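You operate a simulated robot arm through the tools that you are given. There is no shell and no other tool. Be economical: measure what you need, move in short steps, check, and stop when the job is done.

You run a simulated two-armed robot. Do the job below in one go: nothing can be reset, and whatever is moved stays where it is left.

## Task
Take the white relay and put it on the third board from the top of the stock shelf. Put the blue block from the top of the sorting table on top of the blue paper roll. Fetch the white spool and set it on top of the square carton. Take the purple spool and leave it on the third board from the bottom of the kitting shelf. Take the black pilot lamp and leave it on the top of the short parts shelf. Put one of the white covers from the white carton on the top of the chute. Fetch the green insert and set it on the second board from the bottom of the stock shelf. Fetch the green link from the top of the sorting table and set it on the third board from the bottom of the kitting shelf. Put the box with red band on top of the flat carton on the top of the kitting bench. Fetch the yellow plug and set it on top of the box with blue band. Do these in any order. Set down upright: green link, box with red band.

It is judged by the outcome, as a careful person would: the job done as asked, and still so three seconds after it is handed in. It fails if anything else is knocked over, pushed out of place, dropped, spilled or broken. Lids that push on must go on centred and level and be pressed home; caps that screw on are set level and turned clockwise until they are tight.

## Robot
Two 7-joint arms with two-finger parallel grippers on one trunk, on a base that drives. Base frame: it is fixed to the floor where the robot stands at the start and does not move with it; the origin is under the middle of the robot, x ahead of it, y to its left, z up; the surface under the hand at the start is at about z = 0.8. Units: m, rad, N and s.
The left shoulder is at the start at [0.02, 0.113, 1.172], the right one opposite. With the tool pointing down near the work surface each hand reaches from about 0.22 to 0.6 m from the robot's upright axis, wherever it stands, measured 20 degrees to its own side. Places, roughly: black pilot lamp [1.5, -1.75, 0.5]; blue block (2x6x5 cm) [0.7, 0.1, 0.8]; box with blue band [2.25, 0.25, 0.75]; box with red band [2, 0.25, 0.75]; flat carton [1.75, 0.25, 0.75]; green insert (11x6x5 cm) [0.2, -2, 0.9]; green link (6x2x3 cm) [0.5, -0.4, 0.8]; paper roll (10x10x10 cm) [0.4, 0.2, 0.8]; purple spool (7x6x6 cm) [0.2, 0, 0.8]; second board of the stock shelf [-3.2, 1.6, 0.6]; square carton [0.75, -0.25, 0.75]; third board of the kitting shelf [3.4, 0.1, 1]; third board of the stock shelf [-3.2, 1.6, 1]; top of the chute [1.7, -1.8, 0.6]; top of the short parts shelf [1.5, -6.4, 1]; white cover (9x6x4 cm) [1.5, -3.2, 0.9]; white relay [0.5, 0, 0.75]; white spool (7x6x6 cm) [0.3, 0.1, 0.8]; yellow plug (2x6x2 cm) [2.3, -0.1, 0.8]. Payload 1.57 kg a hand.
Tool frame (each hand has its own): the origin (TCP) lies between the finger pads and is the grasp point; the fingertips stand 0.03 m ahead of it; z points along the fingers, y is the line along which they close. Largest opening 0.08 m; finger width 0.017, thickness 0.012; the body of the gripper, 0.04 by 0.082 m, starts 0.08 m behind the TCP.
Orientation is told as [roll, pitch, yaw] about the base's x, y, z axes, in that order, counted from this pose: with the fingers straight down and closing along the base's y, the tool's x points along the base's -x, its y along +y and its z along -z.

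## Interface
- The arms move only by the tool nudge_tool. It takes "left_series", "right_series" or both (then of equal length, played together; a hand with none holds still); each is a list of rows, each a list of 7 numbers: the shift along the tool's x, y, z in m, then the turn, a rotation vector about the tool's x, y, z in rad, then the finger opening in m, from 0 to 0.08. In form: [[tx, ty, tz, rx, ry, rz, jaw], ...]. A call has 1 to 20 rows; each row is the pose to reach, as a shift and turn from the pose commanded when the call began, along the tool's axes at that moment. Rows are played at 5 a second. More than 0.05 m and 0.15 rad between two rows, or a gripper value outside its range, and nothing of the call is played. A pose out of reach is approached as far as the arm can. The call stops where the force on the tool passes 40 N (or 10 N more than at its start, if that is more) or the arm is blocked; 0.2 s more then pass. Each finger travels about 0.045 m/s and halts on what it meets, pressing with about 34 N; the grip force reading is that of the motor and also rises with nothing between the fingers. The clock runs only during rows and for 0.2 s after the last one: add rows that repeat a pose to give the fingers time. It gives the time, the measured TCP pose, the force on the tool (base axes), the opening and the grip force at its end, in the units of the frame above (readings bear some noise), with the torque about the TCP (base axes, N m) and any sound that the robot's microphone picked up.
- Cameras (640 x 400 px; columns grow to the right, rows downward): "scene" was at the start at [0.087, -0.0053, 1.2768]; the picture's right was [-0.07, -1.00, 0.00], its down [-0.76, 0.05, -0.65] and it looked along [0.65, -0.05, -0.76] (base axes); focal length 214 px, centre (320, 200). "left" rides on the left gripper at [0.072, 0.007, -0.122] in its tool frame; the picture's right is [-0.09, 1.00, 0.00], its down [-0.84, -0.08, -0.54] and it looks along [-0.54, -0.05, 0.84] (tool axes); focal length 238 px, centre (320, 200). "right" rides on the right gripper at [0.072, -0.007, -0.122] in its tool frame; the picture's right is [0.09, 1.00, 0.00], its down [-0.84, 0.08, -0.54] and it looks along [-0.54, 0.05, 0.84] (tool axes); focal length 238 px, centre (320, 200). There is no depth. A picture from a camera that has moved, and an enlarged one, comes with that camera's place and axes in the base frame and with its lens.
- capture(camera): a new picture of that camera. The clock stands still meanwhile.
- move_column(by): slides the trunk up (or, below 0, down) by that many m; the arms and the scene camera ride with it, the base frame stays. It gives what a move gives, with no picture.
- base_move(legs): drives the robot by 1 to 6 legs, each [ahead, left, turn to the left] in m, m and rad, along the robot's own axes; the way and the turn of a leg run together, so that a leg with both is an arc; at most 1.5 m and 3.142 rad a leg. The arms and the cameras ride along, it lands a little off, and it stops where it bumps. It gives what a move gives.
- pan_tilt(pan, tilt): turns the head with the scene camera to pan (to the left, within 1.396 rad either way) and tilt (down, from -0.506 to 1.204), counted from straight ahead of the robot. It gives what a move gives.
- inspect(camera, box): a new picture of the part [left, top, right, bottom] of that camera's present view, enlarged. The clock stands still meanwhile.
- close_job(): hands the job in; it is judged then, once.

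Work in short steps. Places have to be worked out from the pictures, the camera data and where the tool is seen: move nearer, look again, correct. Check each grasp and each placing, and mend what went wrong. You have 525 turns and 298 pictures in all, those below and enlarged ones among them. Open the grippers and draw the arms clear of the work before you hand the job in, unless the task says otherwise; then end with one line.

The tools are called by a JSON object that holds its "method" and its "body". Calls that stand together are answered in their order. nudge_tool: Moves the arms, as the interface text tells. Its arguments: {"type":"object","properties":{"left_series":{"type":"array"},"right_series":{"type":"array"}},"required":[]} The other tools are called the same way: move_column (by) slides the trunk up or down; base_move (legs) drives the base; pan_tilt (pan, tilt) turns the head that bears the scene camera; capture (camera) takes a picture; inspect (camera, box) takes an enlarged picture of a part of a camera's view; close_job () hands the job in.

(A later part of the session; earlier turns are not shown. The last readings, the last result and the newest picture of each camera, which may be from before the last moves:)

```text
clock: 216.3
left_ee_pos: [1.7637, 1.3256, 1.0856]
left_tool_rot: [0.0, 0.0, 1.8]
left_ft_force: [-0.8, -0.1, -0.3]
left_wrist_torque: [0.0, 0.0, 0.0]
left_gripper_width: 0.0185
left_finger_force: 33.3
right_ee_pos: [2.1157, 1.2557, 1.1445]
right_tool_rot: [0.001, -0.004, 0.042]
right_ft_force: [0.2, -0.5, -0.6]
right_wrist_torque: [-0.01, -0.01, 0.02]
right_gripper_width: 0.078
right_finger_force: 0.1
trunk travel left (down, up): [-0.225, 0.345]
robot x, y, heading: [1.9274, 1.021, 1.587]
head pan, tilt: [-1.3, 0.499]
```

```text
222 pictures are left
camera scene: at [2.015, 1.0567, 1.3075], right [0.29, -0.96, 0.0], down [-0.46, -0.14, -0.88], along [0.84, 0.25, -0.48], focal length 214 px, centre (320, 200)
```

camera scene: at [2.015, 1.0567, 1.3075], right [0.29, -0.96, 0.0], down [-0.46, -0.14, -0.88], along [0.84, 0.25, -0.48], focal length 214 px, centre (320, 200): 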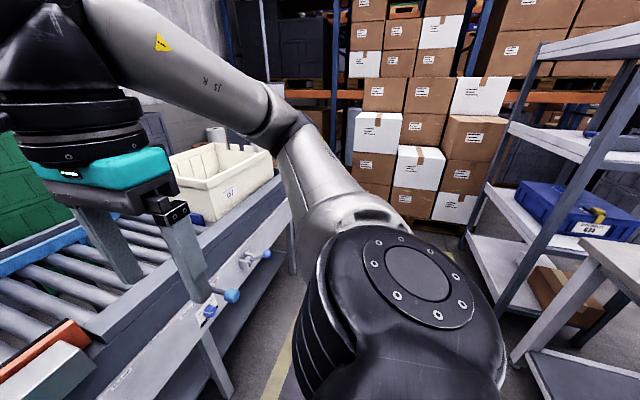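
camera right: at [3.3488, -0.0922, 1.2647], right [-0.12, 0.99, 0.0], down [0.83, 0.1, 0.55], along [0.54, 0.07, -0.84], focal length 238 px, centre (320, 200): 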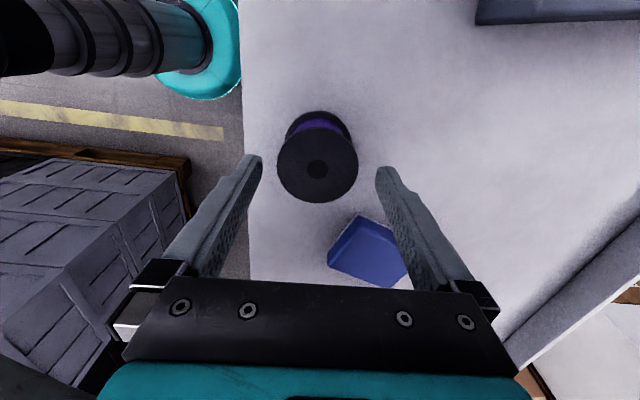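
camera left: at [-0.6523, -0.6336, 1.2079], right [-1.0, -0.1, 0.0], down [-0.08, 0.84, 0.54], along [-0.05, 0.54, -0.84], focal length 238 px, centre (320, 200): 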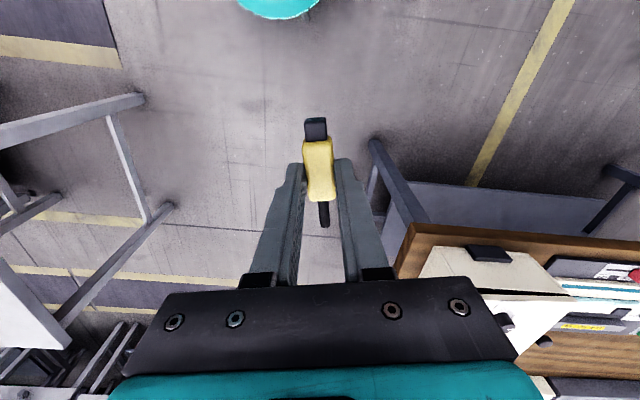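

I'll move slightly away from the conveyor and turn to face the bench.

{"method": "base_move", "body": {"legs": [[-0.13, 0, 0], [0, 0, 3.125]]}}

{"method": "pan_tilt", "body": {"pan": 0, "tilt": 0.7}}

{"method": "capture", "body": {"camera": "scene"}}

```text
clock: 225.0
left_ee_pos: [2.1061, 0.5929, 1.0862]
left_tool_rot: [0.0, 0.002, -1.308]
left_ft_force: [-0.7, 0.1, -0.6]
left_wrist_torque: [0.03, 0.03, -0.01]
left_gripper_width: 0.0186
left_finger_force: 32.9
right_ee_pos: [1.7518, 0.6492, 1.1451]
right_tool_rot: [0.0, -0.004, -3.066]
right_ft_force: [0.0, 0.7, 0.0]
right_wrist_torque: [0.0, -0.01, -0.01]
right_gripper_width: 0.078
right_finger_force: 0.0
trunk travel left (down, up): [-0.225, 0.345]
robot x, y, heading: [1.9298, 0.8899, -1.516]
head pan, tilt: [-1.3, 0.499]
```

```text
clock: 226.5
left_ee_pos: [2.1066, 0.5921, 1.0856]
left_tool_rot: [0.001, 0.003, -1.307]
left_ft_force: [0.0, 0.1, -0.3]
left_wrist_torque: [-0.02, 0.01, 0.03]
left_gripper_width: 0.0188
left_finger_force: 32.5
right_ee_pos: [1.7533, 0.6501, 1.1438]
right_tool_rot: [-0.001, -0.003, -3.066]
right_ft_force: [0.2, 0.8, -0.3]
right_wrist_torque: [-0.03, -0.02, 0.03]
right_gripper_width: 0.0784
right_finger_force: 0.1
trunk travel left (down, up): [-0.225, 0.345]
robot x, y, heading: [1.931, 0.8943, -1.516]
head pan, tilt: [0.0, 0.7]
```

```text
221 pictures are left
camera scene: at [1.9361, 0.7967, 1.2898], right [-1.0, -0.06, 0.0], down [-0.04, 0.64, -0.77], along [0.04, -0.76, -0.64], focal length 214 px, centre (320, 200)
```

scene: 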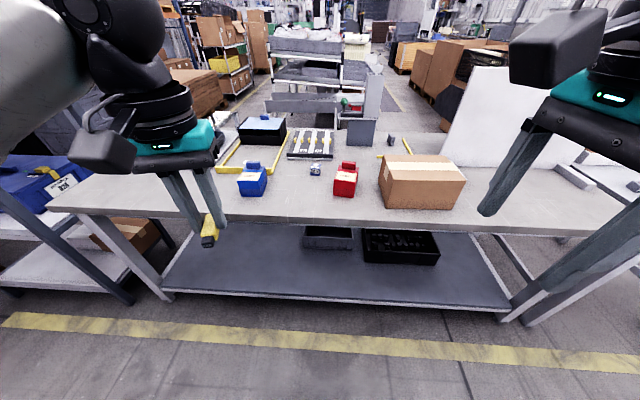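

I see the blue and red boxes and the carton. I'll zoom in on them.

{"method": "inspect", "body": {"camera": "scene", "box": [220, 130, 480, 230]}}

```text
2.46 times, centred on (350, 180) of scene
camera zoom: at [1.9361, 0.7967, 1.2898], right [-1.0, -0.06, 0.0], down [-0.04, 0.64, -0.77], along [0.04, -0.76, -0.64], focal length 528 px, centre (246, 249)
```

zoom: 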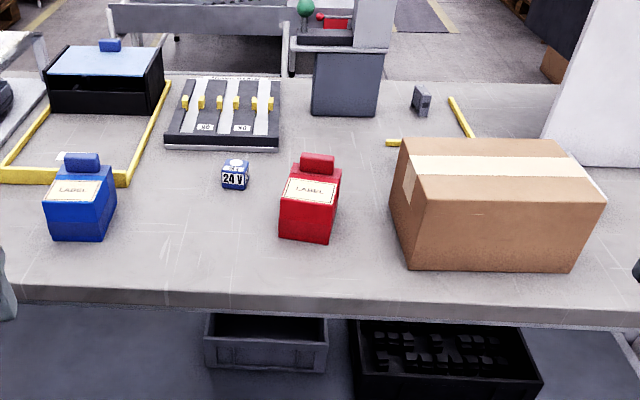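

I'll close in to y ≈ 0.64, straighten the heading, and look with the hand cameras.

{"method": "base_move", "body": {"legs": [[0.25, 0, -0.055]]}}

{"method": "capture", "body": {"camera": "scene"}}

{"method": "capture", "body": {"camera": "left"}}

```text
clock: 228.3
left_ee_pos: [2.0945, 0.3313, 1.0848]
left_tool_rot: [0.0, 0.002, -1.369]
left_ft_force: [-0.2, 0.1, -0.4]
left_wrist_torque: [0.02, 0.01, -0.02]
left_gripper_width: 0.0188
left_finger_force: 33.2
right_ee_pos: [1.7442, 0.4085, 1.1443]
right_tool_rot: [0.0, -0.004, -3.127]
right_ft_force: [0.7, -1.1, -0.2]
right_wrist_torque: [0.03, -0.01, 0.02]
right_gripper_width: 0.0781
right_finger_force: 0.1
trunk travel left (down, up): [-0.225, 0.345]
robot x, y, heading: [1.9349, 0.6407, -1.571]
head pan, tilt: [0.0, 0.7]
```

```text
219 pictures are left
camera scene: at [1.9367, 0.5449, 1.2897], right [-1.0, 0.01, 0.0], down [0.0, 0.64, -0.76], along [0.0, -0.76, -0.64], focal length 214 px, centre (320, 200)
```

scene: 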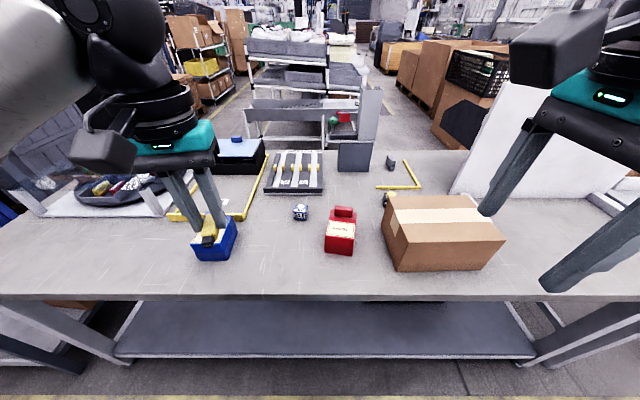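

```text
218 pictures are left
camera left: at [2.0853, 0.4016, 1.2077], right [0.99, 0.11, 0.0], down [0.09, -0.84, 0.54], along [0.06, -0.54, -0.84], focal length 238 px, centre (320, 200)
```

left: 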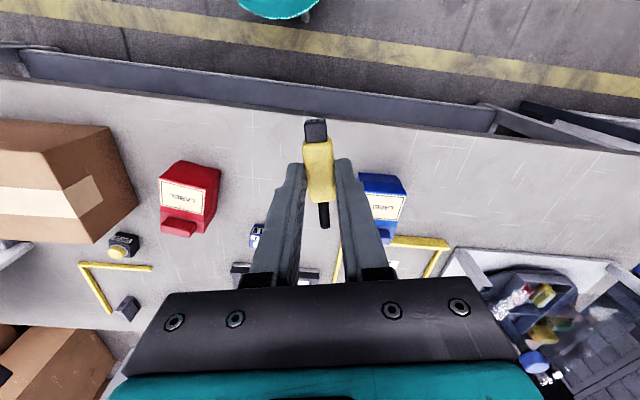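

I'll zoom in on the red box and on the blue box for corner measurements.

{"method": "inspect", "body": {"camera": "scene", "box": [290, 190, 390, 260]}}

{"method": "inspect", "body": {"camera": "left", "box": [340, 150, 440, 250]}}

{"method": "inspect", "body": {"camera": "left", "box": [0, 100, 240, 260]}}

```text
5.71 times, centred on (340, 225) of scene
camera zoom: at [1.9367, 0.5449, 1.2897], right [-1.0, 0.01, 0.0], down [0.0, 0.64, -0.76], along [0.0, -0.76, -0.64], focal length 1226 px, centre (206, 57)
```

zoom: 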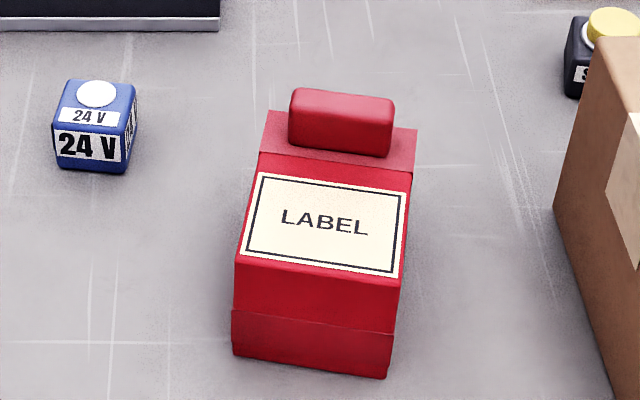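

```text
4.00 times, centred on (390, 200) of left
camera zoom: at [2.0853, 0.4016, 1.2077], right [0.99, 0.11, 0.0], down [0.09, -0.84, 0.54], along [0.06, -0.54, -0.84], focal length 953 px, centre (40, 200)
```

zoom: 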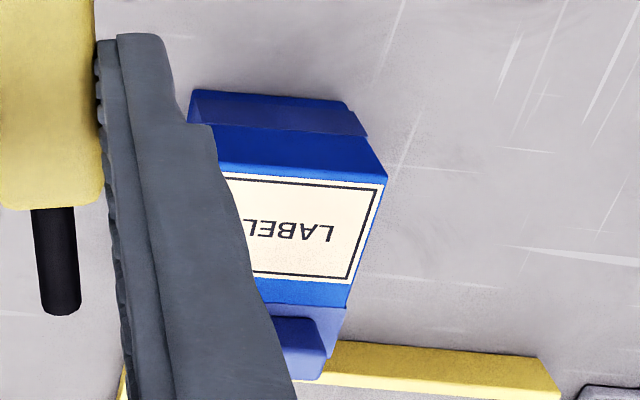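

```text
2.50 times, centred on (120, 180) of left
camera zoom: at [2.0853, 0.4016, 1.2077], right [0.99, 0.11, 0.0], down [0.09, -0.84, 0.54], along [0.06, -0.54, -0.84], focal length 596 px, centre (820, 250)
```

zoom: 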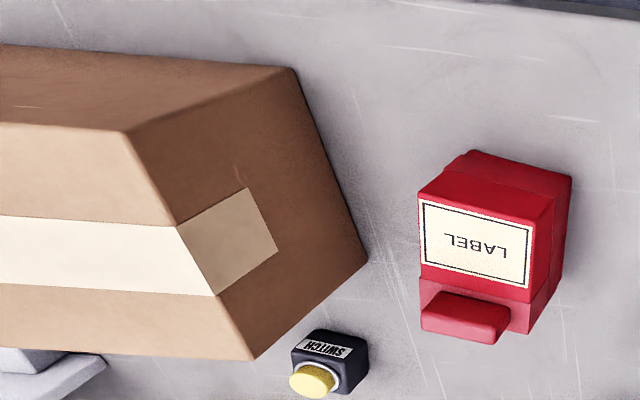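

The red box has a raised handle bar near (1.877, 0.115) with its top at about z = 0.90, and the bar runs about 10° off the x axis. I'll bring the right hand above the handle with matching yaw and look.

{"method": "nudge_tool", "body": {"right_series": [[0.02, 0.04, 0.01, 0, 0, 0.03, 0.08], [0.04, 0.08, 0.03, 0, 0, 0.06, 0.08], [0.06, 0.12, 0.05, 0, 0, 0.09, 0.08], [0.08, 0.16, 0.07, 0, 0, 0.12, 0.08], [0.1, 0.2, 0.09, 0, 0, 0.15, 0.08], [0.12, 0.24, 0.1, 0, 0, 0.188, 0.07], [0.133, 0.275, 0.11, 0, 0, 0.188, 0.06]]}}

{"method": "capture", "body": {"camera": "right"}}

```text
clock: 229.9
left_ee_pos: [2.0939, 0.3309, 1.0849]
left_tool_rot: [0.001, 0.001, -1.368]
left_ft_force: [-0.1, 1.2, -0.8]
left_wrist_torque: [0.02, 0.03, 0.02]
left_gripper_width: 0.0188
left_finger_force: 32.9
right_ee_pos: [1.8793, 0.1358, 1.0355]
right_tool_rot: [0.002, -0.004, 2.97]
right_ft_force: [0.0, -0.9, 0.3]
right_wrist_torque: [-0.02, -0.01, 0.01]
right_gripper_width: 0.0599
right_finger_force: 0.0
trunk travel left (down, up): [-0.225, 0.345]
robot x, y, heading: [1.9398, 0.6429, -1.571]
head pan, tilt: [0.0, 0.7]
```

```text
214 pictures are left
camera right: at [1.9531, 0.1302, 1.1555], right [-0.08, -1.0, 0.0], down [-0.83, 0.07, 0.55], along [-0.54, 0.04, -0.84], focal length 238 px, centre (320, 200)
```

right: 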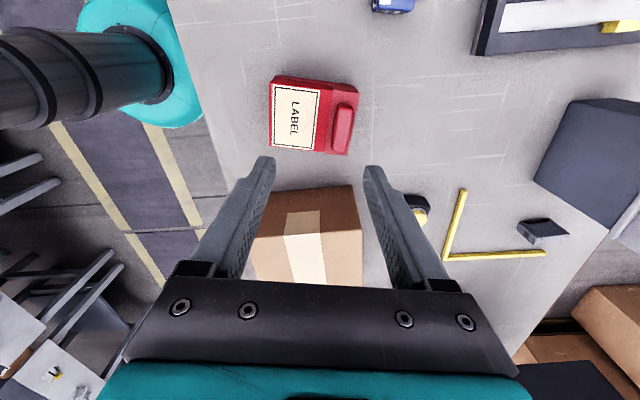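

The handle is centred at (1.8755, 0.111). I'll shift and descend so the fingertips straddle the bar just above the box top.

{"method": "nudge_tool", "body": {"right_series": [[0, 0.013, 0.03, 0, 0, 0, 0.05], [0, 0.025, 0.06, 0, 0, 0, 0.05], [0, 0.025, 0.095, 0, 0, 0, 0.05]]}}

{"method": "capture", "body": {"camera": "right"}}

```text
clock: 230.7
left_ee_pos: [2.094, 0.3323, 1.085]
left_tool_rot: [0.001, 0.003, -1.371]
left_ft_force: [-0.2, 0.5, -1.0]
left_wrist_torque: [0.02, -0.02, 0.0]
left_gripper_width: 0.0187
left_finger_force: 32.9
right_ee_pos: [1.8763, 0.1117, 0.9383]
right_tool_rot: [0.002, -0.002, 2.969]
right_ft_force: [0.2, -0.4, -0.8]
right_wrist_torque: [-0.02, -0.04, 0.0]
right_gripper_width: 0.05
right_finger_force: 0.0
trunk travel left (down, up): [-0.225, 0.345]
robot x, y, heading: [1.9394, 0.6404, -1.58]
head pan, tilt: [0.0, 0.7]
```

```text
213 pictures are left
camera right: at [1.9492, 0.1056, 1.0588], right [-0.08, -1.0, 0.0], down [-0.84, 0.07, 0.55], along [-0.54, 0.04, -0.84], focal length 238 px, centre (320, 200)
```

right: 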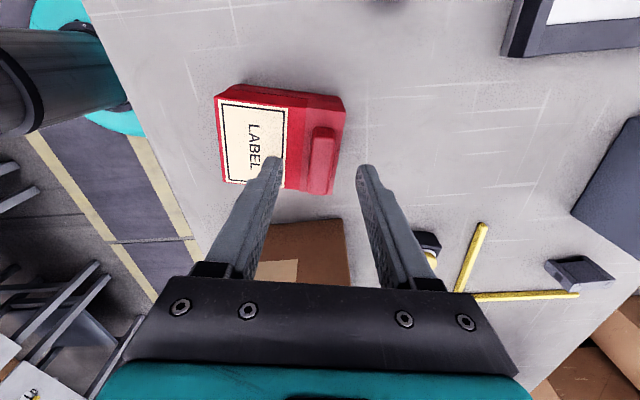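

The handle lies between the fingers. I'll descend the last 35 mm and grip.

{"method": "nudge_tool", "body": {"right_series": [[0.005, 0.002, 0.015, 0, 0, 0, 0.05], [0.005, 0.002, 0.027, 0, 0, 0, 0.05], [0.005, 0.002, 0.034, 0, 0, 0, 0.05], [0.005, 0.002, 0.034, 0, 0, 0, 0.03], [0.005, 0.002, 0.034, 0, 0, 0, 0.01], [0.005, 0.002, 0.034, 0, 0, 0, 0.0], [0.005, 0.002, 0.034, 0, 0, 0, 0.0]]}}

{"method": "capture", "body": {"camera": "right"}}

```text
clock: 232.3
left_ee_pos: [2.0941, 0.3319, 1.0858]
left_tool_rot: [-0.001, 0.001, -1.37]
left_ft_force: [-0.8, 0.4, 0.7]
left_wrist_torque: [0.0, 0.02, -0.03]
left_gripper_width: 0.0187
left_finger_force: 33.3
right_ee_pos: [1.8799, 0.1089, 0.9048]
right_tool_rot: [0.001, -0.003, 2.968]
right_ft_force: [-0.3, 0.0, 0.0]
right_wrist_torque: [0.02, -0.1, -0.04]
right_gripper_width: 0.0176
right_finger_force: 30.5
trunk travel left (down, up): [-0.225, 0.345]
robot x, y, heading: [1.937, 0.6432, -1.581]
head pan, tilt: [0.0, 0.7]
```

```text
212 pictures are left
camera right: at [1.9532, 0.1031, 1.0268], right [-0.08, -1.0, 0.0], down [-0.84, 0.07, 0.55], along [-0.54, 0.04, -0.84], focal length 238 px, centre (320, 200)
```

right: 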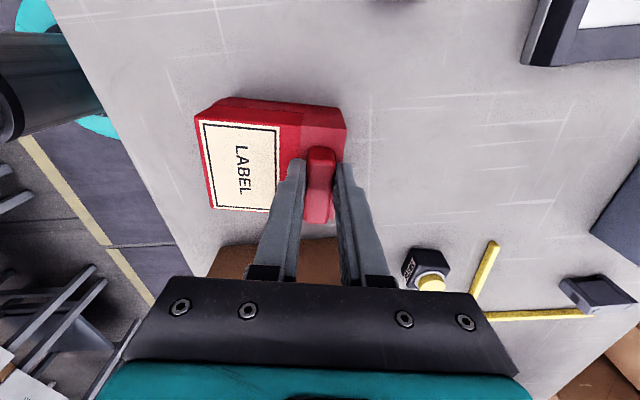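

The handle is gripped (0.0176). I'll lift 16 cm and check the box hangs level.

{"method": "nudge_tool", "body": {"right_series": [[0, 0, -0.02, 0, 0, 0, 0], [0, 0, -0.05, 0, 0, 0, 0], [0, 0, -0.09, 0, 0, 0, 0], [0, 0, -0.13, 0, 0, 0, 0], [0, 0, -0.17, 0, 0, 0, 0]]}}

{"method": "capture", "body": {"camera": "scene"}}

```text
clock: 233.5
left_ee_pos: [2.0939, 0.3317, 1.0861]
left_tool_rot: [0.001, 0.002, -1.37]
left_ft_force: [-0.8, 0.1, 0.2]
left_wrist_torque: [0.02, 0.01, 0.01]
left_gripper_width: 0.0187
left_finger_force: 33.0
right_ee_pos: [1.8816, 0.109, 1.0752]
right_tool_rot: [0.004, -0.005, 2.968]
right_ft_force: [-0.7, 0.5, -1.9]
right_wrist_torque: [-0.11, 0.0, -0.02]
right_gripper_width: 0.0173
right_finger_force: 32.6
trunk travel left (down, up): [-0.225, 0.345]
robot x, y, heading: [1.9395, 0.6408, -1.576]
head pan, tilt: [0.0, 0.7]
```

```text
211 pictures are left
camera scene: at [1.9369, 0.5457, 1.2898], right [-1.0, 0.01, 0.0], down [0.0, 0.64, -0.77], along [0.0, -0.77, -0.64], focal length 214 px, centre (320, 200)
```

scene: 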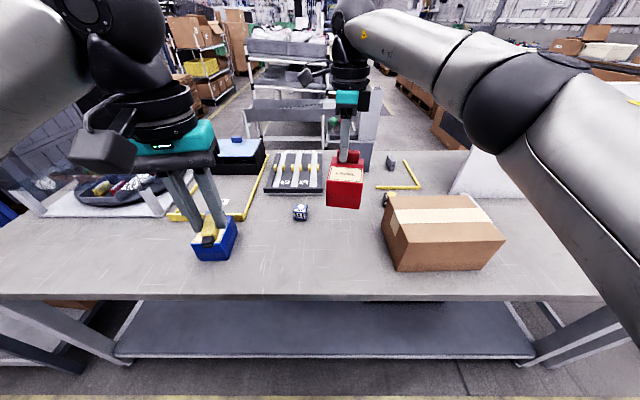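

The box hangs level. I'll strafe right 0.22 m to bring it over the carton.

{"method": "base_move", "body": {"legs": [[0, -0.23, 0]]}}

{"method": "capture", "body": {"camera": "scene"}}

{"method": "capture", "body": {"camera": "right"}}

```text
clock: 235.2
left_ee_pos: [1.8668, 0.3333, 1.0851]
left_tool_rot: [0.001, 0.003, -1.371]
left_ft_force: [-0.4, 0.2, -0.3]
left_wrist_torque: [0.0, 0.04, 0.03]
left_gripper_width: 0.0186
left_finger_force: 33.0
right_ee_pos: [1.6541, 0.1102, 1.0743]
right_tool_rot: [0.0, -0.003, 2.969]
right_ft_force: [-0.2, 0.3, -2.4]
right_wrist_torque: [-0.11, -0.03, 0.02]
right_gripper_width: 0.0174
right_finger_force: 32.3
trunk travel left (down, up): [-0.225, 0.345]
robot x, y, heading: [1.7106, 0.6414, -1.579]
head pan, tilt: [0.0, 0.7]
```

```text
210 pictures are left
camera scene: at [1.7085, 0.5465, 1.2898], right [-1.0, 0.01, 0.0], down [0.0, 0.64, -0.76], along [0.0, -0.76, -0.64], focal length 214 px, centre (320, 200)
```

scene: 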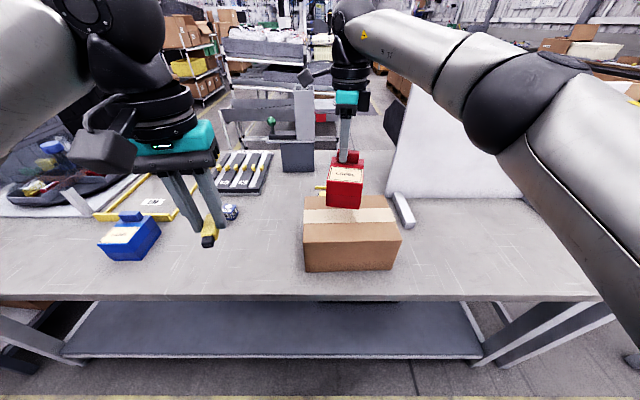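

```text
209 pictures are left
camera right: at [1.7267, 0.1031, 1.1957], right [-0.08, -1.0, 0.0], down [-0.84, 0.07, 0.54], along [-0.54, 0.04, -0.84], focal length 238 px, centre (320, 200)
```

right: 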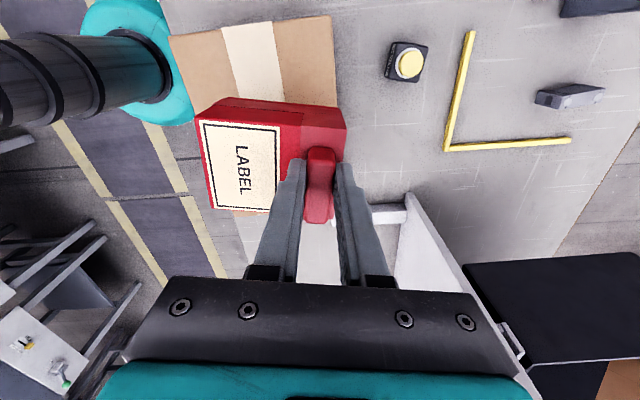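

The carton top spans x 1.52–1.74 and y 0.085–0.24 at z ≈ 0.914. I'll centre the box and lower to about 5 mm above.

{"method": "nudge_tool", "body": {"right_series": [[-0.012, -0.011, 0.0, 0, 0, 0, 0], [-0.023, -0.021, 0.0, 0, 0, 0, 0], [-0.023, -0.021, 0.025, 0, 0, 0, 0], [-0.023, -0.021, 0.045, 0, 0, 0, 0], [-0.023, -0.021, 0.05, 0, 0, 0, 0]]}}

{"method": "nudge_tool", "body": {"right_series": [[0, 0, 0.003, 0, 0, 0, 0], [0, 0, 0.005, 0, 0, 0, 0], [0, 0, 0.007, 0, 0, 0, 0]]}}

{"method": "inspect", "body": {"camera": "scene", "box": [280, 130, 420, 280]}}

```text
clock: 236.4
left_ee_pos: [1.8658, 0.3331, 1.0859]
left_tool_rot: [-0.001, 0.001, -1.372]
left_ft_force: [-0.2, 0.0, 0.0]
left_wrist_torque: [0.01, 0.02, 0.02]
left_gripper_width: 0.0188
left_finger_force: 32.8
right_ee_pos: [1.634, 0.1339, 1.0256]
right_tool_rot: [0.006, -0.003, 2.969]
right_ft_force: [-0.2, -1.5, 4.4]
right_wrist_torque: [0.33, 0.19, 0.04]
right_gripper_width: 0.0176
right_finger_force: 32.1
trunk travel left (down, up): [-0.225, 0.345]
robot x, y, heading: [1.7086, 0.6394, -1.58]
head pan, tilt: [0.0, 0.7]
```

```text
clock: 237.2
left_ee_pos: [1.8669, 0.3339, 1.0858]
left_tool_rot: [0.001, 0.0, -1.369]
left_ft_force: [-0.4, 1.2, -1.2]
left_wrist_torque: [0.02, 0.01, -0.01]
left_gripper_width: 0.0184
left_finger_force: 32.8
right_ee_pos: [1.6362, 0.1339, 1.0209]
right_tool_rot: [0.006, -0.001, 2.968]
right_ft_force: [-0.3, -1.6, 24.4]
right_wrist_torque: [0.35, -0.12, -0.01]
right_gripper_width: 0.0176
right_finger_force: 31.8
trunk travel left (down, up): [-0.225, 0.345]
robot x, y, heading: [1.7105, 0.637, -1.573]
head pan, tilt: [0.0, 0.7]
```

```text
2.67 times, centred on (350, 205) of scene
camera zoom: at [1.7093, 0.5483, 1.29], right [-1.0, 0.01, 0.0], down [0.0, 0.64, -0.77], along [0.0, -0.77, -0.64], focal length 572 px, centre (240, 187)
```

zoom: 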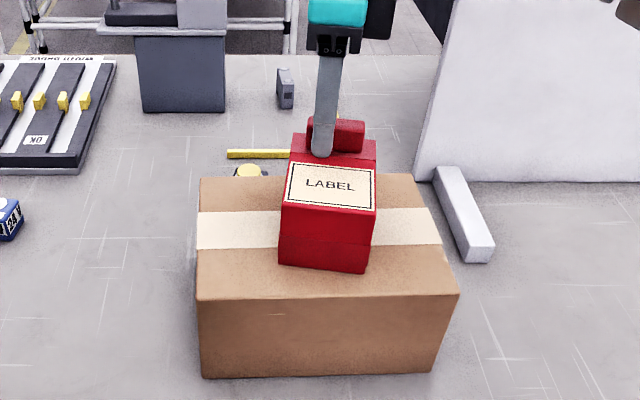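

The box rests on the carton. I'll ease off, open, and lift clear.

{"method": "nudge_tool", "body": {"right_series": [[0, 0, -0.004, 0, 0, 0, 0], [0, 0, -0.004, 0, 0, 0, 0.025], [0, 0, -0.004, 0, 0, 0, 0.04], [0, 0, -0.004, 0, 0, 0, 0.045], [0, 0, -0.04, 0, 0, 0, 0.045], [0, 0, -0.08, 0, 0, 0, 0.045], [0, -0.04, -0.1, 0, 0, 0, 0.045], [0, -0.085, -0.1, 0, 0, 0, 0.045], [0, -0.13, -0.1, 0, 0, 0, 0.045], [0, -0.17, -0.1, 0, 0, 0, 0.045]]}}

{"method": "capture", "body": {"camera": "scene"}}

```text
clock: 239.4
left_ee_pos: [1.8657, 0.3329, 1.0865]
left_tool_rot: [0.0, 0.003, -1.369]
left_ft_force: [0.1, -0.2, -0.2]
left_wrist_torque: [0.03, -0.01, -0.03]
left_gripper_width: 0.0186
left_finger_force: 33.0
right_ee_pos: [1.6637, 0.3009, 1.1178]
right_tool_rot: [0.002, -0.004, 2.967]
right_ft_force: [-0.1, -0.6, -0.6]
right_wrist_torque: [0.0, 0.02, 0.02]
right_gripper_width: 0.0449
right_finger_force: 0.1
trunk travel left (down, up): [-0.225, 0.345]
robot x, y, heading: [1.711, 0.6402, -1.578]
head pan, tilt: [0.0, 0.7]
```

```text
207 pictures are left
camera scene: at [1.7092, 0.547, 1.2898], right [-1.0, 0.01, 0.0], down [0.0, 0.64, -0.77], along [0.0, -0.77, -0.64], focal length 214 px, centre (320, 200)
```

scene: 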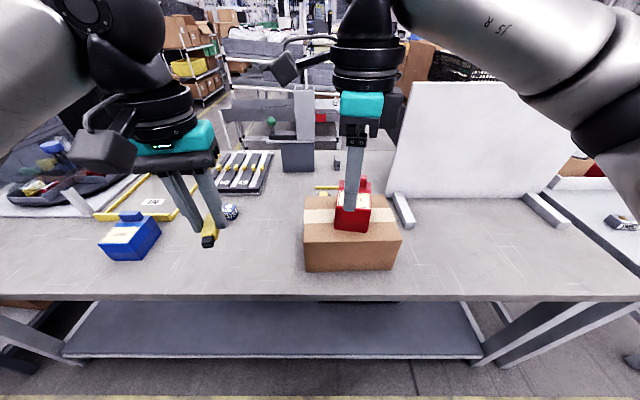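

The red-band box stands on the carton. I'll strafe left so the left hand with the plug comes near the blue-band box.

{"method": "base_move", "body": {"legs": [[0, 0.36, 0.005]]}}

{"method": "capture", "body": {"camera": "left"}}

{"method": "capture", "body": {"camera": "scene"}}

```text
clock: 241.8
left_ee_pos: [2.2344, 0.3291, 1.0857]
left_tool_rot: [0.0, 0.003, -1.371]
left_ft_force: [0.0, -0.6, -0.5]
left_wrist_torque: [-0.02, 0.03, 0.0]
left_gripper_width: 0.0187
left_finger_force: 33.5
right_ee_pos: [2.0315, 0.2983, 1.1176]
right_tool_rot: [0.002, -0.004, 2.965]
right_ft_force: [0.3, -0.4, -1.0]
right_wrist_torque: [0.0, 0.01, -0.03]
right_gripper_width: 0.0447
right_finger_force: 0.0
trunk travel left (down, up): [-0.225, 0.345]
robot x, y, heading: [2.0786, 0.6334, -1.58]
head pan, tilt: [0.0, 0.7]
```

```text
206 pictures are left
camera left: at [2.226, 0.4007, 1.2078], right [0.99, 0.11, 0.0], down [0.09, -0.84, 0.54], along [0.06, -0.54, -0.84], focal length 238 px, centre (320, 200)
```

left: 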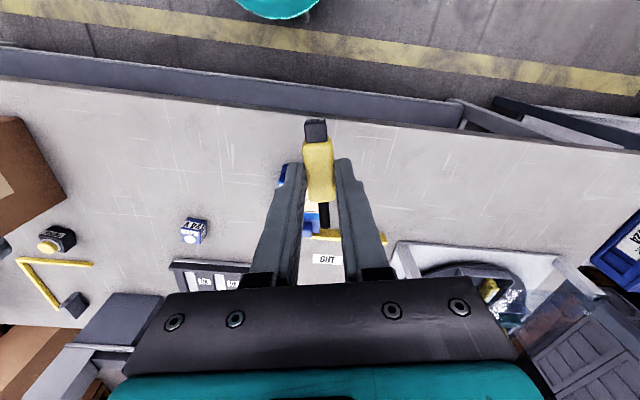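

```text
205 pictures are left
camera scene: at [2.0778, 0.5443, 1.2898], right [-1.0, 0.01, 0.0], down [0.0, 0.64, -0.76], along [-0.01, -0.76, -0.64], focal length 214 px, centre (320, 200)
```

scene: 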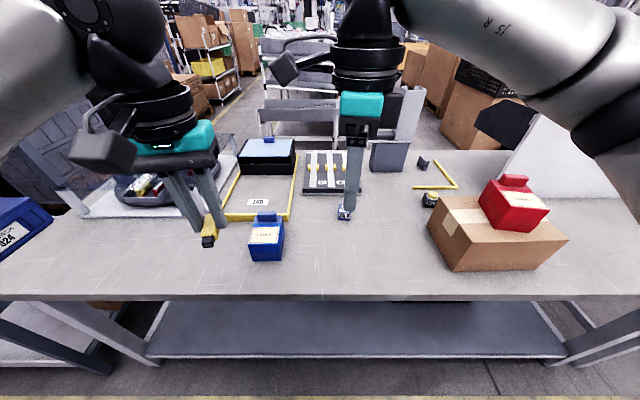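

I'll zoom in on the blue box for measurement.

{"method": "inspect", "body": {"camera": "scene", "box": [220, 200, 320, 270]}}

```text
5.71 times, centred on (270, 235) of scene
camera zoom: at [2.0778, 0.5443, 1.2898], right [-1.0, 0.01, 0.0], down [0.0, 0.64, -0.76], along [-0.01, -0.76, -0.64], focal length 1226 px, centre (606, 0)
```

zoom: 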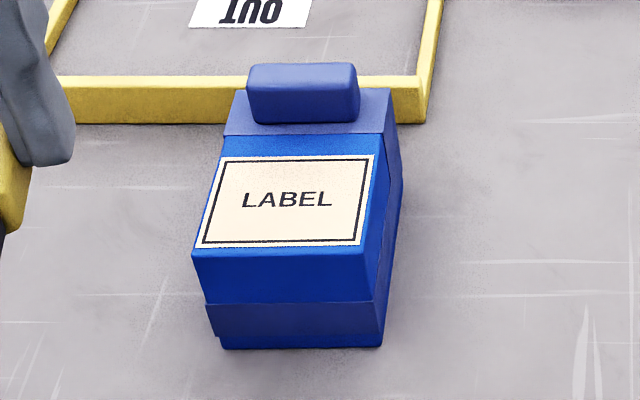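

The blue box's flat top spans x 2.178–2.25 and y 0.142–0.213 at z ≈ 0.87. I'll carry the plug over (2.214, 0.18), square it up, and stop a few cm above.

{"method": "nudge_tool", "body": {"left_series": [[-0.035, -0.012, 0.0, 0, 0, 0.07, 0], [-0.07, -0.025, 0.02, 0, 0, 0.14, 0], [-0.105, -0.037, 0.05, 0, 0, 0.2, 0], [-0.142, -0.05, 0.08, 0, 0, 0.2, 0], [-0.142, -0.05, 0.12, 0, 0, 0.2, 0], [-0.142, -0.05, 0.145, 0, 0, 0.2, 0]]}}

{"method": "capture", "body": {"camera": "left"}}

{"method": "inspect", "body": {"camera": "scene", "box": [200, 180, 340, 270]}}

```text
clock: 243.2
left_ee_pos: [2.2128, 0.1802, 0.9422]
left_tool_rot: [0.0, 0.0, -1.572]
left_ft_force: [0.6, 0.1, -1.2]
left_wrist_torque: [0.01, 0.02, 0.0]
left_gripper_width: 0.0187
left_finger_force: 33.3
right_ee_pos: [2.0311, 0.2982, 1.118]
right_tool_rot: [0.001, -0.003, 2.966]
right_ft_force: [1.0, -0.4, -0.3]
right_wrist_torque: [0.03, 0.02, 0.01]
right_gripper_width: 0.0451
right_finger_force: 0.0
trunk travel left (down, up): [-0.225, 0.345]
robot x, y, heading: [2.0805, 0.6431, -1.58]
head pan, tilt: [0.0, 0.7]
```

```text
203 pictures are left
camera left: at [2.2182, 0.2515, 1.0636], right [1.0, -0.09, 0.0], down [-0.08, -0.84, 0.54], along [-0.05, -0.54, -0.84], focal length 238 px, centre (320, 200)
```

left: 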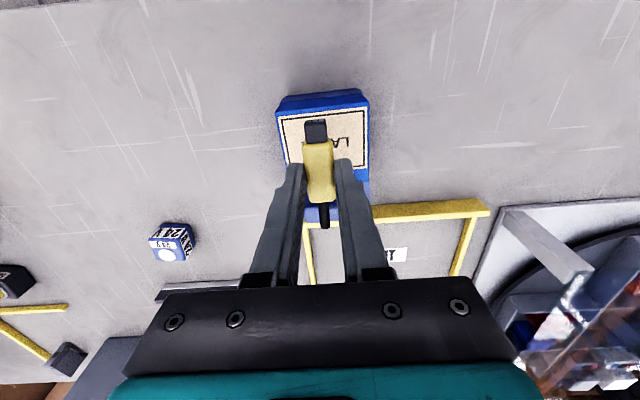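

```text
4.44 times, centred on (270, 225) of scene
camera zoom: at [2.0773, 0.5442, 1.2898], right [-1.0, 0.01, 0.0], down [0.0, 0.64, -0.76], along [-0.01, -0.76, -0.64], focal length 953 px, centre (542, 89)
```

zoom: 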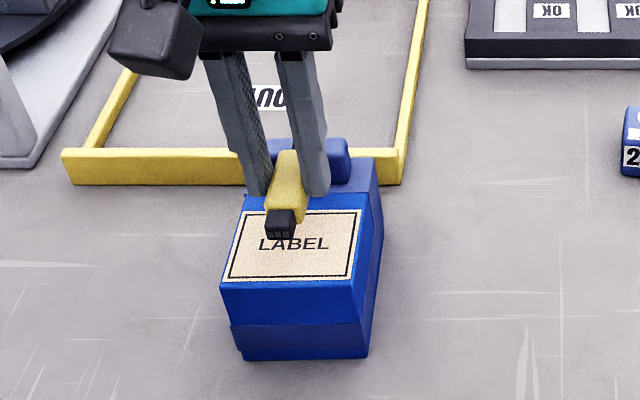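

Lying along y, the pin would reach the handle, so I'll raise a little and turn the plug 90° to lie along the box's width.

{"method": "nudge_tool", "body": {"left_series": [[0, 0, -0.03, 0, 0, -0.145, 0], [0, 0, -0.03, 0, 0, -0.29, 0], [0, 0, -0.03, 0, 0, -0.435, 0], [0, 0, -0.03, 0, 0, -0.58, 0], [0, 0, -0.03, 0, 0, -0.725, 0], [0, 0, -0.03, 0, 0, -0.87, 0], [0, 0, -0.03, 0, 0, -1.015, 0], [0, 0, -0.03, 0, 0, -1.16, 0], [0, 0, -0.03, 0, 0, -1.305, 0], [0, 0, -0.03, 0, 0, -1.45, 0], [0, 0, -0.02, 0, 0, -1.57, 0]]}}

{"method": "capture", "body": {"camera": "left"}}

```text
clock: 245.6
left_ee_pos: [2.2119, 0.1799, 0.96]
left_tool_rot: [0.002, 0.001, 0.0]
left_ft_force: [0.1, -0.5, -1.1]
left_wrist_torque: [0.02, -0.04, 0.02]
left_gripper_width: 0.0187
left_finger_force: 33.6
right_ee_pos: [2.0318, 0.2984, 1.1182]
right_tool_rot: [0.001, -0.003, 2.965]
right_ft_force: [0.4, 0.0, -0.3]
right_wrist_torque: [0.0, -0.02, 0.03]
right_gripper_width: 0.0452
right_finger_force: 0.2
trunk travel left (down, up): [-0.225, 0.345]
robot x, y, heading: [2.0777, 0.6397, -1.579]
head pan, tilt: [0.0, 0.7]
```

```text
201 pictures are left
camera left: at [2.1398, 0.1864, 1.082], right [0.09, 1.0, 0.0], down [0.84, -0.08, 0.54], along [0.54, -0.05, -0.84], focal length 238 px, centre (320, 200)
```

left: 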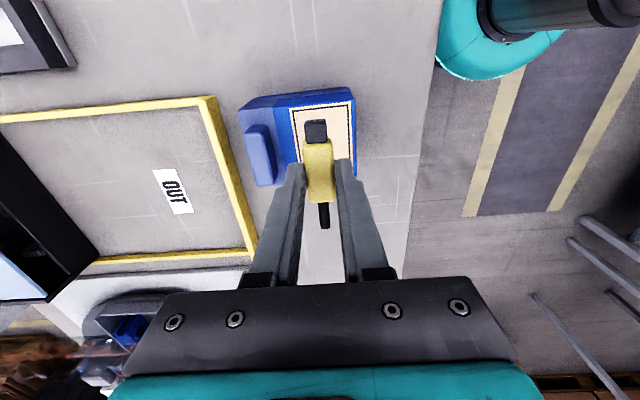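

The plug is centred on the label area. I'll lower to contact.

{"method": "nudge_tool", "body": {"left_series": [[0, 0.002, 0.025, 0, 0, 0, 0], [0, 0.002, 0.042, 0, 0, 0, 0], [0, 0.002, 0.047, 0, 0, 0, 0], [0, 0.002, 0.051, 0, 0, 0, 0]]}}

```text
clock: 246.6
left_ee_pos: [2.2135, 0.1823, 0.909]
left_tool_rot: [0.001, 0.0, -0.002]
left_ft_force: [0.2, 0.6, 0.1]
left_wrist_torque: [-0.02, -0.01, 0.02]
left_gripper_width: 0.0191
left_finger_force: 33.2
right_ee_pos: [2.0306, 0.2985, 1.118]
right_tool_rot: [0.002, -0.004, 2.964]
right_ft_force: [0.1, -0.1, 0.5]
right_wrist_torque: [-0.02, 0.0, 0.0]
right_gripper_width: 0.0452
right_finger_force: 0.0
trunk travel left (down, up): [-0.225, 0.345]
robot x, y, heading: [2.0797, 0.6424, -1.579]
head pan, tilt: [0.0, 0.7]
```

I feel no contact yet, so I'll creep down.

{"method": "nudge_tool", "body": {"left_series": [[0, 0, 0.002, 0, 0, 0, 0], [0, 0, 0.004, 0, 0, 0, 0]]}}

```text
clock: 247.2
left_ee_pos: [2.2131, 0.1831, 0.9057]
left_tool_rot: [-0.001, 0.0, -0.002]
left_ft_force: [1.6, -0.2, 4.5]
left_wrist_torque: [0.06, 0.04, -0.02]
left_gripper_width: 0.0186
left_finger_force: 32.7
right_ee_pos: [2.0306, 0.2982, 1.1183]
right_tool_rot: [0.001, -0.005, 2.964]
right_ft_force: [0.2, -0.1, 0.6]
right_wrist_torque: [0.03, 0.01, -0.02]
right_gripper_width: 0.045
right_finger_force: 0.1
trunk travel left (down, up): [-0.225, 0.345]
robot x, y, heading: [2.076, 0.6349, -1.574]
head pan, tilt: [0.0, 0.7]
```

Light contact at 4.5 N. I'll release slowly and lift straight up.

{"method": "nudge_tool", "body": {"left_series": [[0, 0, 0, 0, 0, 0, 0.022], [0, 0, 0, 0, 0, 0, 0.028], [0, 0, 0, 0, 0, 0, 0.034], [0, 0, 0, 0, 0, 0, 0.034], [0, 0, -0.03, 0, 0, 0, 0.034], [0, 0, -0.07, 0, 0, 0, 0.034], [0, 0, -0.11, 0, 0, 0, 0.034]]}}

{"method": "capture", "body": {"camera": "left"}}

```text
clock: 248.8
left_ee_pos: [2.2125, 0.1844, 1.0137]
left_tool_rot: [0.004, -0.001, -0.001]
left_ft_force: [0.3, -0.2, 0.0]
left_wrist_torque: [0.01, -0.02, -0.01]
left_gripper_width: 0.0342
left_finger_force: 0.2
right_ee_pos: [2.0317, 0.2971, 1.1181]
right_tool_rot: [0.001, -0.003, 2.965]
right_ft_force: [-0.4, 0.7, -0.3]
right_wrist_torque: [0.01, 0.0, -0.01]
right_gripper_width: 0.0448
right_finger_force: 0.1
trunk travel left (down, up): [-0.225, 0.345]
robot x, y, heading: [2.0755, 0.6384, -1.58]
head pan, tilt: [0.0, 0.7]
```

```text
200 pictures are left
camera left: at [2.1403, 0.1897, 1.1376], right [0.09, 1.0, 0.0], down [0.84, -0.08, 0.54], along [0.54, -0.05, -0.84], focal length 238 px, centre (320, 200)
```

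left: 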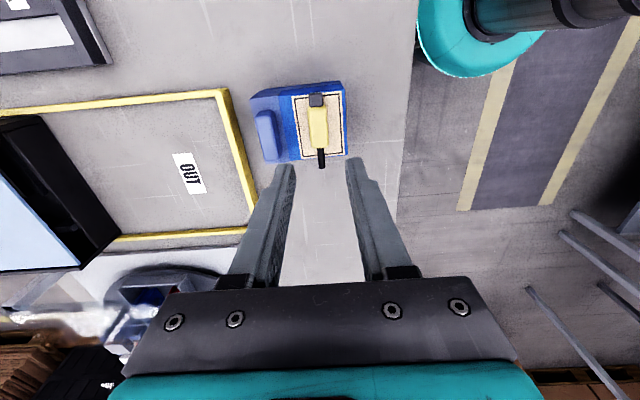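

The plug lies steadily on the blue-band box. Next I'll fetch the white relay: back off, strafe along the aisle to the sorting table, and close in.

{"method": "base_move", "body": {"legs": [[-0.25, 0, 0.01], [0, -1.3, 0], [0, -0.28, 0], [0.36, 0, 0]]}}

{"method": "capture", "body": {"camera": "scene"}}

{"method": "capture", "body": {"camera": "left"}}

```text
clock: 260.1
left_ee_pos: [0.6352, 0.0873, 1.015]
left_tool_rot: [0.002, 0.0, -0.006]
left_ft_force: [-0.8, 0.2, 0.0]
left_wrist_torque: [0.0, -0.01, -0.01]
left_gripper_width: 0.0338
left_finger_force: 0.1
right_ee_pos: [0.4536, 0.2028, 1.118]
right_tool_rot: [0.001, -0.003, 2.962]
right_ft_force: [1.1, -0.1, 0.7]
right_wrist_torque: [0.05, 0.0, 0.02]
right_gripper_width: 0.045
right_finger_force: 0.0
trunk travel left (down, up): [-0.225, 0.345]
robot x, y, heading: [0.5013, 0.5459, -1.581]
head pan, tilt: [0.0, 0.7]
```

```text
199 pictures are left
camera scene: at [0.5011, 0.4487, 1.2897], right [-1.0, 0.01, 0.0], down [0.01, 0.64, -0.76], along [-0.01, -0.76, -0.64], focal length 214 px, centre (320, 200)
```

scene: 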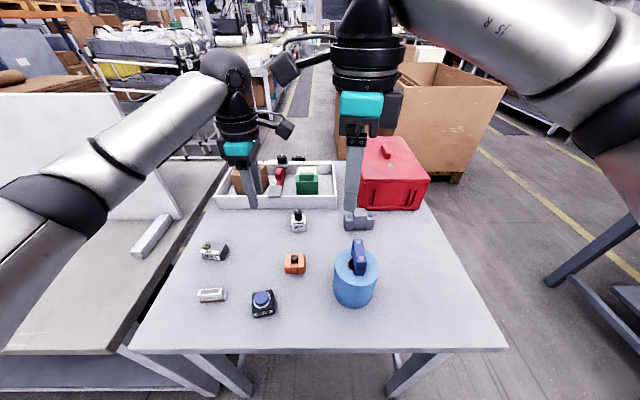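

```text
198 pictures are left
camera left: at [0.5629, 0.0938, 1.1371], right [0.1, 1.0, 0.0], down [0.84, -0.08, 0.54], along [0.54, -0.05, -0.84], focal length 238 px, centre (320, 200)
```

left: 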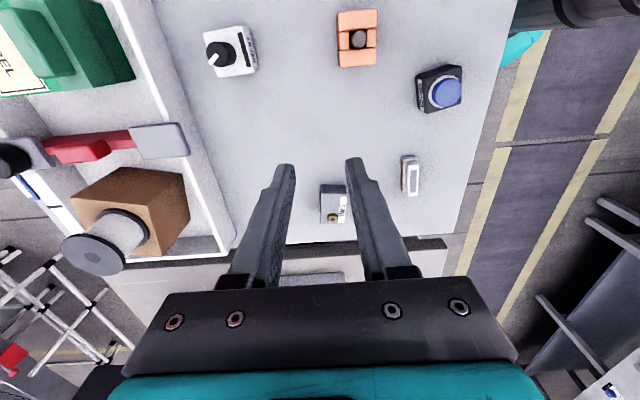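

The relay is near (0.556, -0.002). I'll move the left hand above it with open jaws.

{"method": "nudge_tool", "body": {"left_series": [[0.026, -0.031, 0.0, 0, 0, 0, 0.08], [0.053, -0.062, 0.0, 0, 0, 0, 0.08], [0.079, -0.092, 0.01, 0, 0, 0, 0.08], [0.079, -0.092, 0.02, 0, 0, 0, 0.08]]}}

{"method": "capture", "body": {"camera": "left"}}

{"method": "inspect", "body": {"camera": "scene", "box": [270, 190, 330, 240]}}

```text
clock: 261.1
left_ee_pos: [0.5538, -0.0024, 0.9953]
left_tool_rot: [0.0, -0.001, -0.006]
left_ft_force: [0.4, 0.4, -0.9]
left_wrist_torque: [0.0, 0.0, -0.02]
left_gripper_width: 0.08
left_finger_force: 0.1
right_ee_pos: [0.4538, 0.2024, 1.1173]
right_tool_rot: [0.001, -0.004, 2.962]
right_ft_force: [-0.4, 0.9, -0.7]
right_wrist_torque: [-0.03, -0.02, -0.01]
right_gripper_width: 0.0453
right_finger_force: 0.1
trunk travel left (down, up): [-0.225, 0.345]
robot x, y, heading: [0.5015, 0.5415, -1.579]
head pan, tilt: [0.0, 0.7]
```

```text
197 pictures are left
camera left: at [0.4827, 0.0026, 1.1176], right [0.1, 1.0, 0.0], down [0.84, -0.08, 0.54], along [0.54, -0.05, -0.84], focal length 238 px, centre (320, 200)
```

left: 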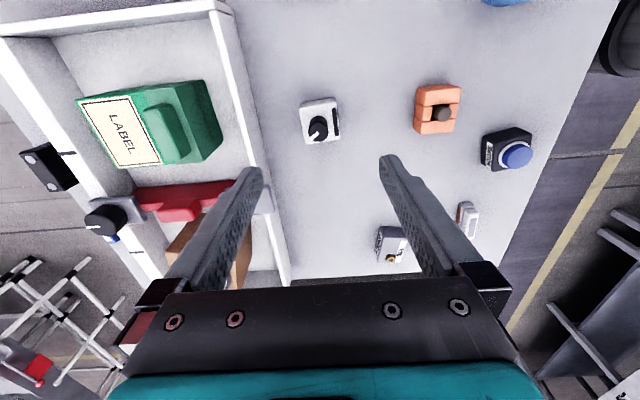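

```text
8.00 times, centred on (300, 215) of scene
camera zoom: at [0.5014, 0.4492, 1.2898], right [-1.0, 0.01, 0.0], down [0.01, 0.64, -0.76], along [-0.01, -0.76, -0.64], focal length 1716 px, centre (480, 80)
```

zoom: 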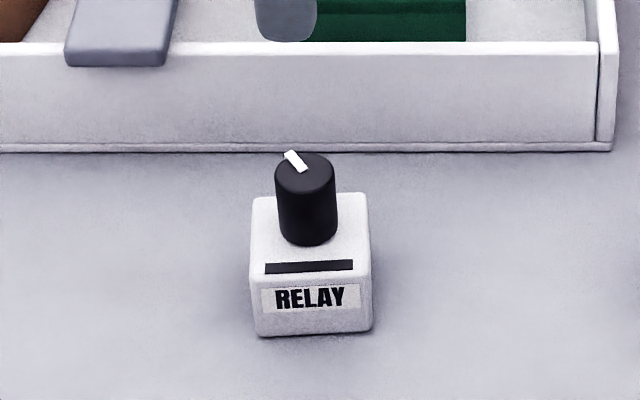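

The relay body is about 4.5 cm square and 3 cm tall, centred at (0.556, -0.006). I'll descend and grip it across y.

{"method": "nudge_tool", "body": {"left_series": [[-0.002, -0.004, 0.04, 0, 0, 0, 0.08], [-0.002, -0.004, 0.085, 0, 0, 0, 0.08], [-0.002, -0.004, 0.125, 0, 0, 0, 0.08], [-0.002, -0.004, 0.15, 0, 0, 0, 0.08], [-0.002, -0.004, 0.162, 0, 0, 0, 0.08], [-0.002, -0.004, 0.162, 0, 0, 0, 0.06], [-0.002, -0.004, 0.162, 0, 0, 0, 0.04], [-0.002, -0.004, 0.162, 0, 0, 0, 0.02], [-0.002, -0.004, 0.162, 0, 0, 0, 0.02]]}}

{"method": "capture", "body": {"camera": "left"}}

```text
clock: 263.1
left_ee_pos: [0.5577, -0.0072, 0.8321]
left_tool_rot: [0.001, 0.0, -0.005]
left_ft_force: [0.5, 0.2, 0.2]
left_wrist_torque: [0.01, 0.01, 0.04]
left_gripper_width: 0.0434
left_finger_force: 27.2
right_ee_pos: [0.4537, 0.2029, 1.1184]
right_tool_rot: [0.002, -0.004, 2.961]
right_ft_force: [0.1, 0.6, -0.8]
right_wrist_torque: [-0.01, -0.01, -0.04]
right_gripper_width: 0.0448
right_finger_force: 0.1
trunk travel left (down, up): [-0.225, 0.345]
robot x, y, heading: [0.5007, 0.5432, -1.584]
head pan, tilt: [0.0, 0.7]
```

```text
195 pictures are left
camera left: at [0.4861, -0.0012, 0.9545], right [0.1, 1.0, 0.0], down [0.84, -0.08, 0.54], along [0.54, -0.05, -0.84], focal length 238 px, centre (320, 200)
```

left: 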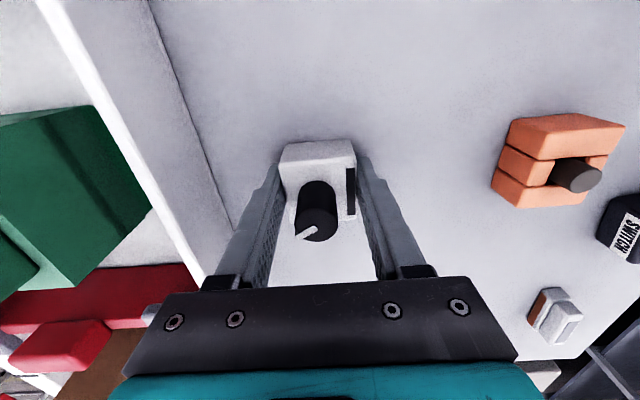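

The relay is gripped (0.043). I'll lift it and drive back round the table toward the green insert on the other side.

{"method": "nudge_tool", "body": {"left_series": [[0, 0, -0.045, 0, 0, 0, 0.02], [0, 0, -0.09, 0, 0, 0, 0.02], [0, 0.02, -0.135, 0, 0, 0, 0.02], [0, 0.05, -0.17, 0, 0, 0, 0.02], [0, 0.09, -0.19, 0, 0, 0, 0.02], [0, 0.13, -0.2, 0, 0, 0, 0.02], [0, 0.17, -0.22, 0, 0, 0, 0.02]]}}

{"method": "base_move", "body": {"legs": [[-0.38, 0, 0.01], [0, -0.9, 0], [1.45, 0, 0], [0.35, 0, 0]]}}

{"method": "pan_tilt", "body": {"pan": 0.2, "tilt": 0.5}}

{"method": "capture", "body": {"camera": "scene"}}

```text
clock: 264.8
left_ee_pos: [0.5609, 0.1601, 1.0485]
left_tool_rot: [0.012, -0.005, 0.012]
left_ft_force: [-0.3, 0.2, -1.2]
left_wrist_torque: [0.03, -0.01, 0.0]
left_gripper_width: 0.0431
left_finger_force: 34.1
right_ee_pos: [0.4572, 0.206, 1.12]
right_tool_rot: [0.002, -0.002, 2.996]
right_ft_force: [-0.7, 2.4, -0.6]
right_wrist_torque: [-0.37, -0.04, 0.27]
right_gripper_width: 0.0452
right_finger_force: 0.1
trunk travel left (down, up): [-0.225, 0.345]
robot x, y, heading: [0.503, 0.5431, -1.581]
head pan, tilt: [0.0, 0.7]
stopped in row 7 (right hand): the force on the tool passed its limit at 44 N (the readings are from after the stop); the commanded pose is now the measured one
```

```text
clock: 280.1
left_ee_pos: [-0.2665, -1.2415, 1.0486]
left_tool_rot: [0.012, -0.007, 0.05]
left_ft_force: [-0.1, -0.2, -0.6]
left_wrist_torque: [0.03, -0.03, 0.0]
left_gripper_width: 0.0428
left_finger_force: 33.9
right_ee_pos: [-0.3731, -1.1985, 1.1201]
right_tool_rot: [0.002, 0.002, 3.037]
right_ft_force: [-3.7, 15.4, -0.2]
right_wrist_torque: [-2.0, -0.57, 1.41]
right_gripper_width: 0.0447
right_finger_force: 0.1
trunk travel left (down, up): [-0.225, 0.345]
robot x, y, heading: [-0.3436, -0.8575, -1.541]
head pan, tilt: [0.0, 0.7]
```

```text
clock: 280.8
left_ee_pos: [-0.2675, -1.2417, 1.0494]
left_tool_rot: [0.013, -0.005, 0.052]
left_ft_force: [0.2, -0.4, -1.8]
left_wrist_torque: [0.01, 0.03, 0.01]
left_gripper_width: 0.0433
left_finger_force: 33.9
right_ee_pos: [-0.3723, -1.1994, 1.1193]
right_tool_rot: [0.003, 0.0, 3.036]
right_ft_force: [-1.9, 3.0, -1.7]
right_wrist_torque: [-0.37, -0.02, 0.26]
right_gripper_width: 0.0452
right_finger_force: 0.1
trunk travel left (down, up): [-0.225, 0.345]
robot x, y, heading: [-0.3429, -0.8641, -1.544]
head pan, tilt: [0.201, 0.499]
```

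```text
194 pictures are left
camera scene: at [-0.3199, -0.9587, 1.3074], right [-0.97, -0.23, 0.0], down [-0.11, 0.47, -0.88], along [0.2, -0.85, -0.48], focal length 214 px, centre (320, 200)
```

scene: 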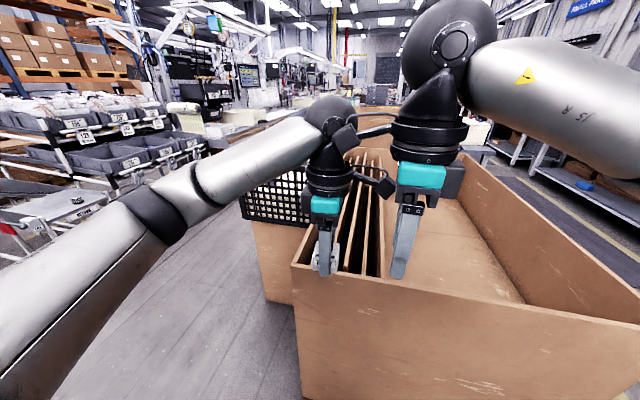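

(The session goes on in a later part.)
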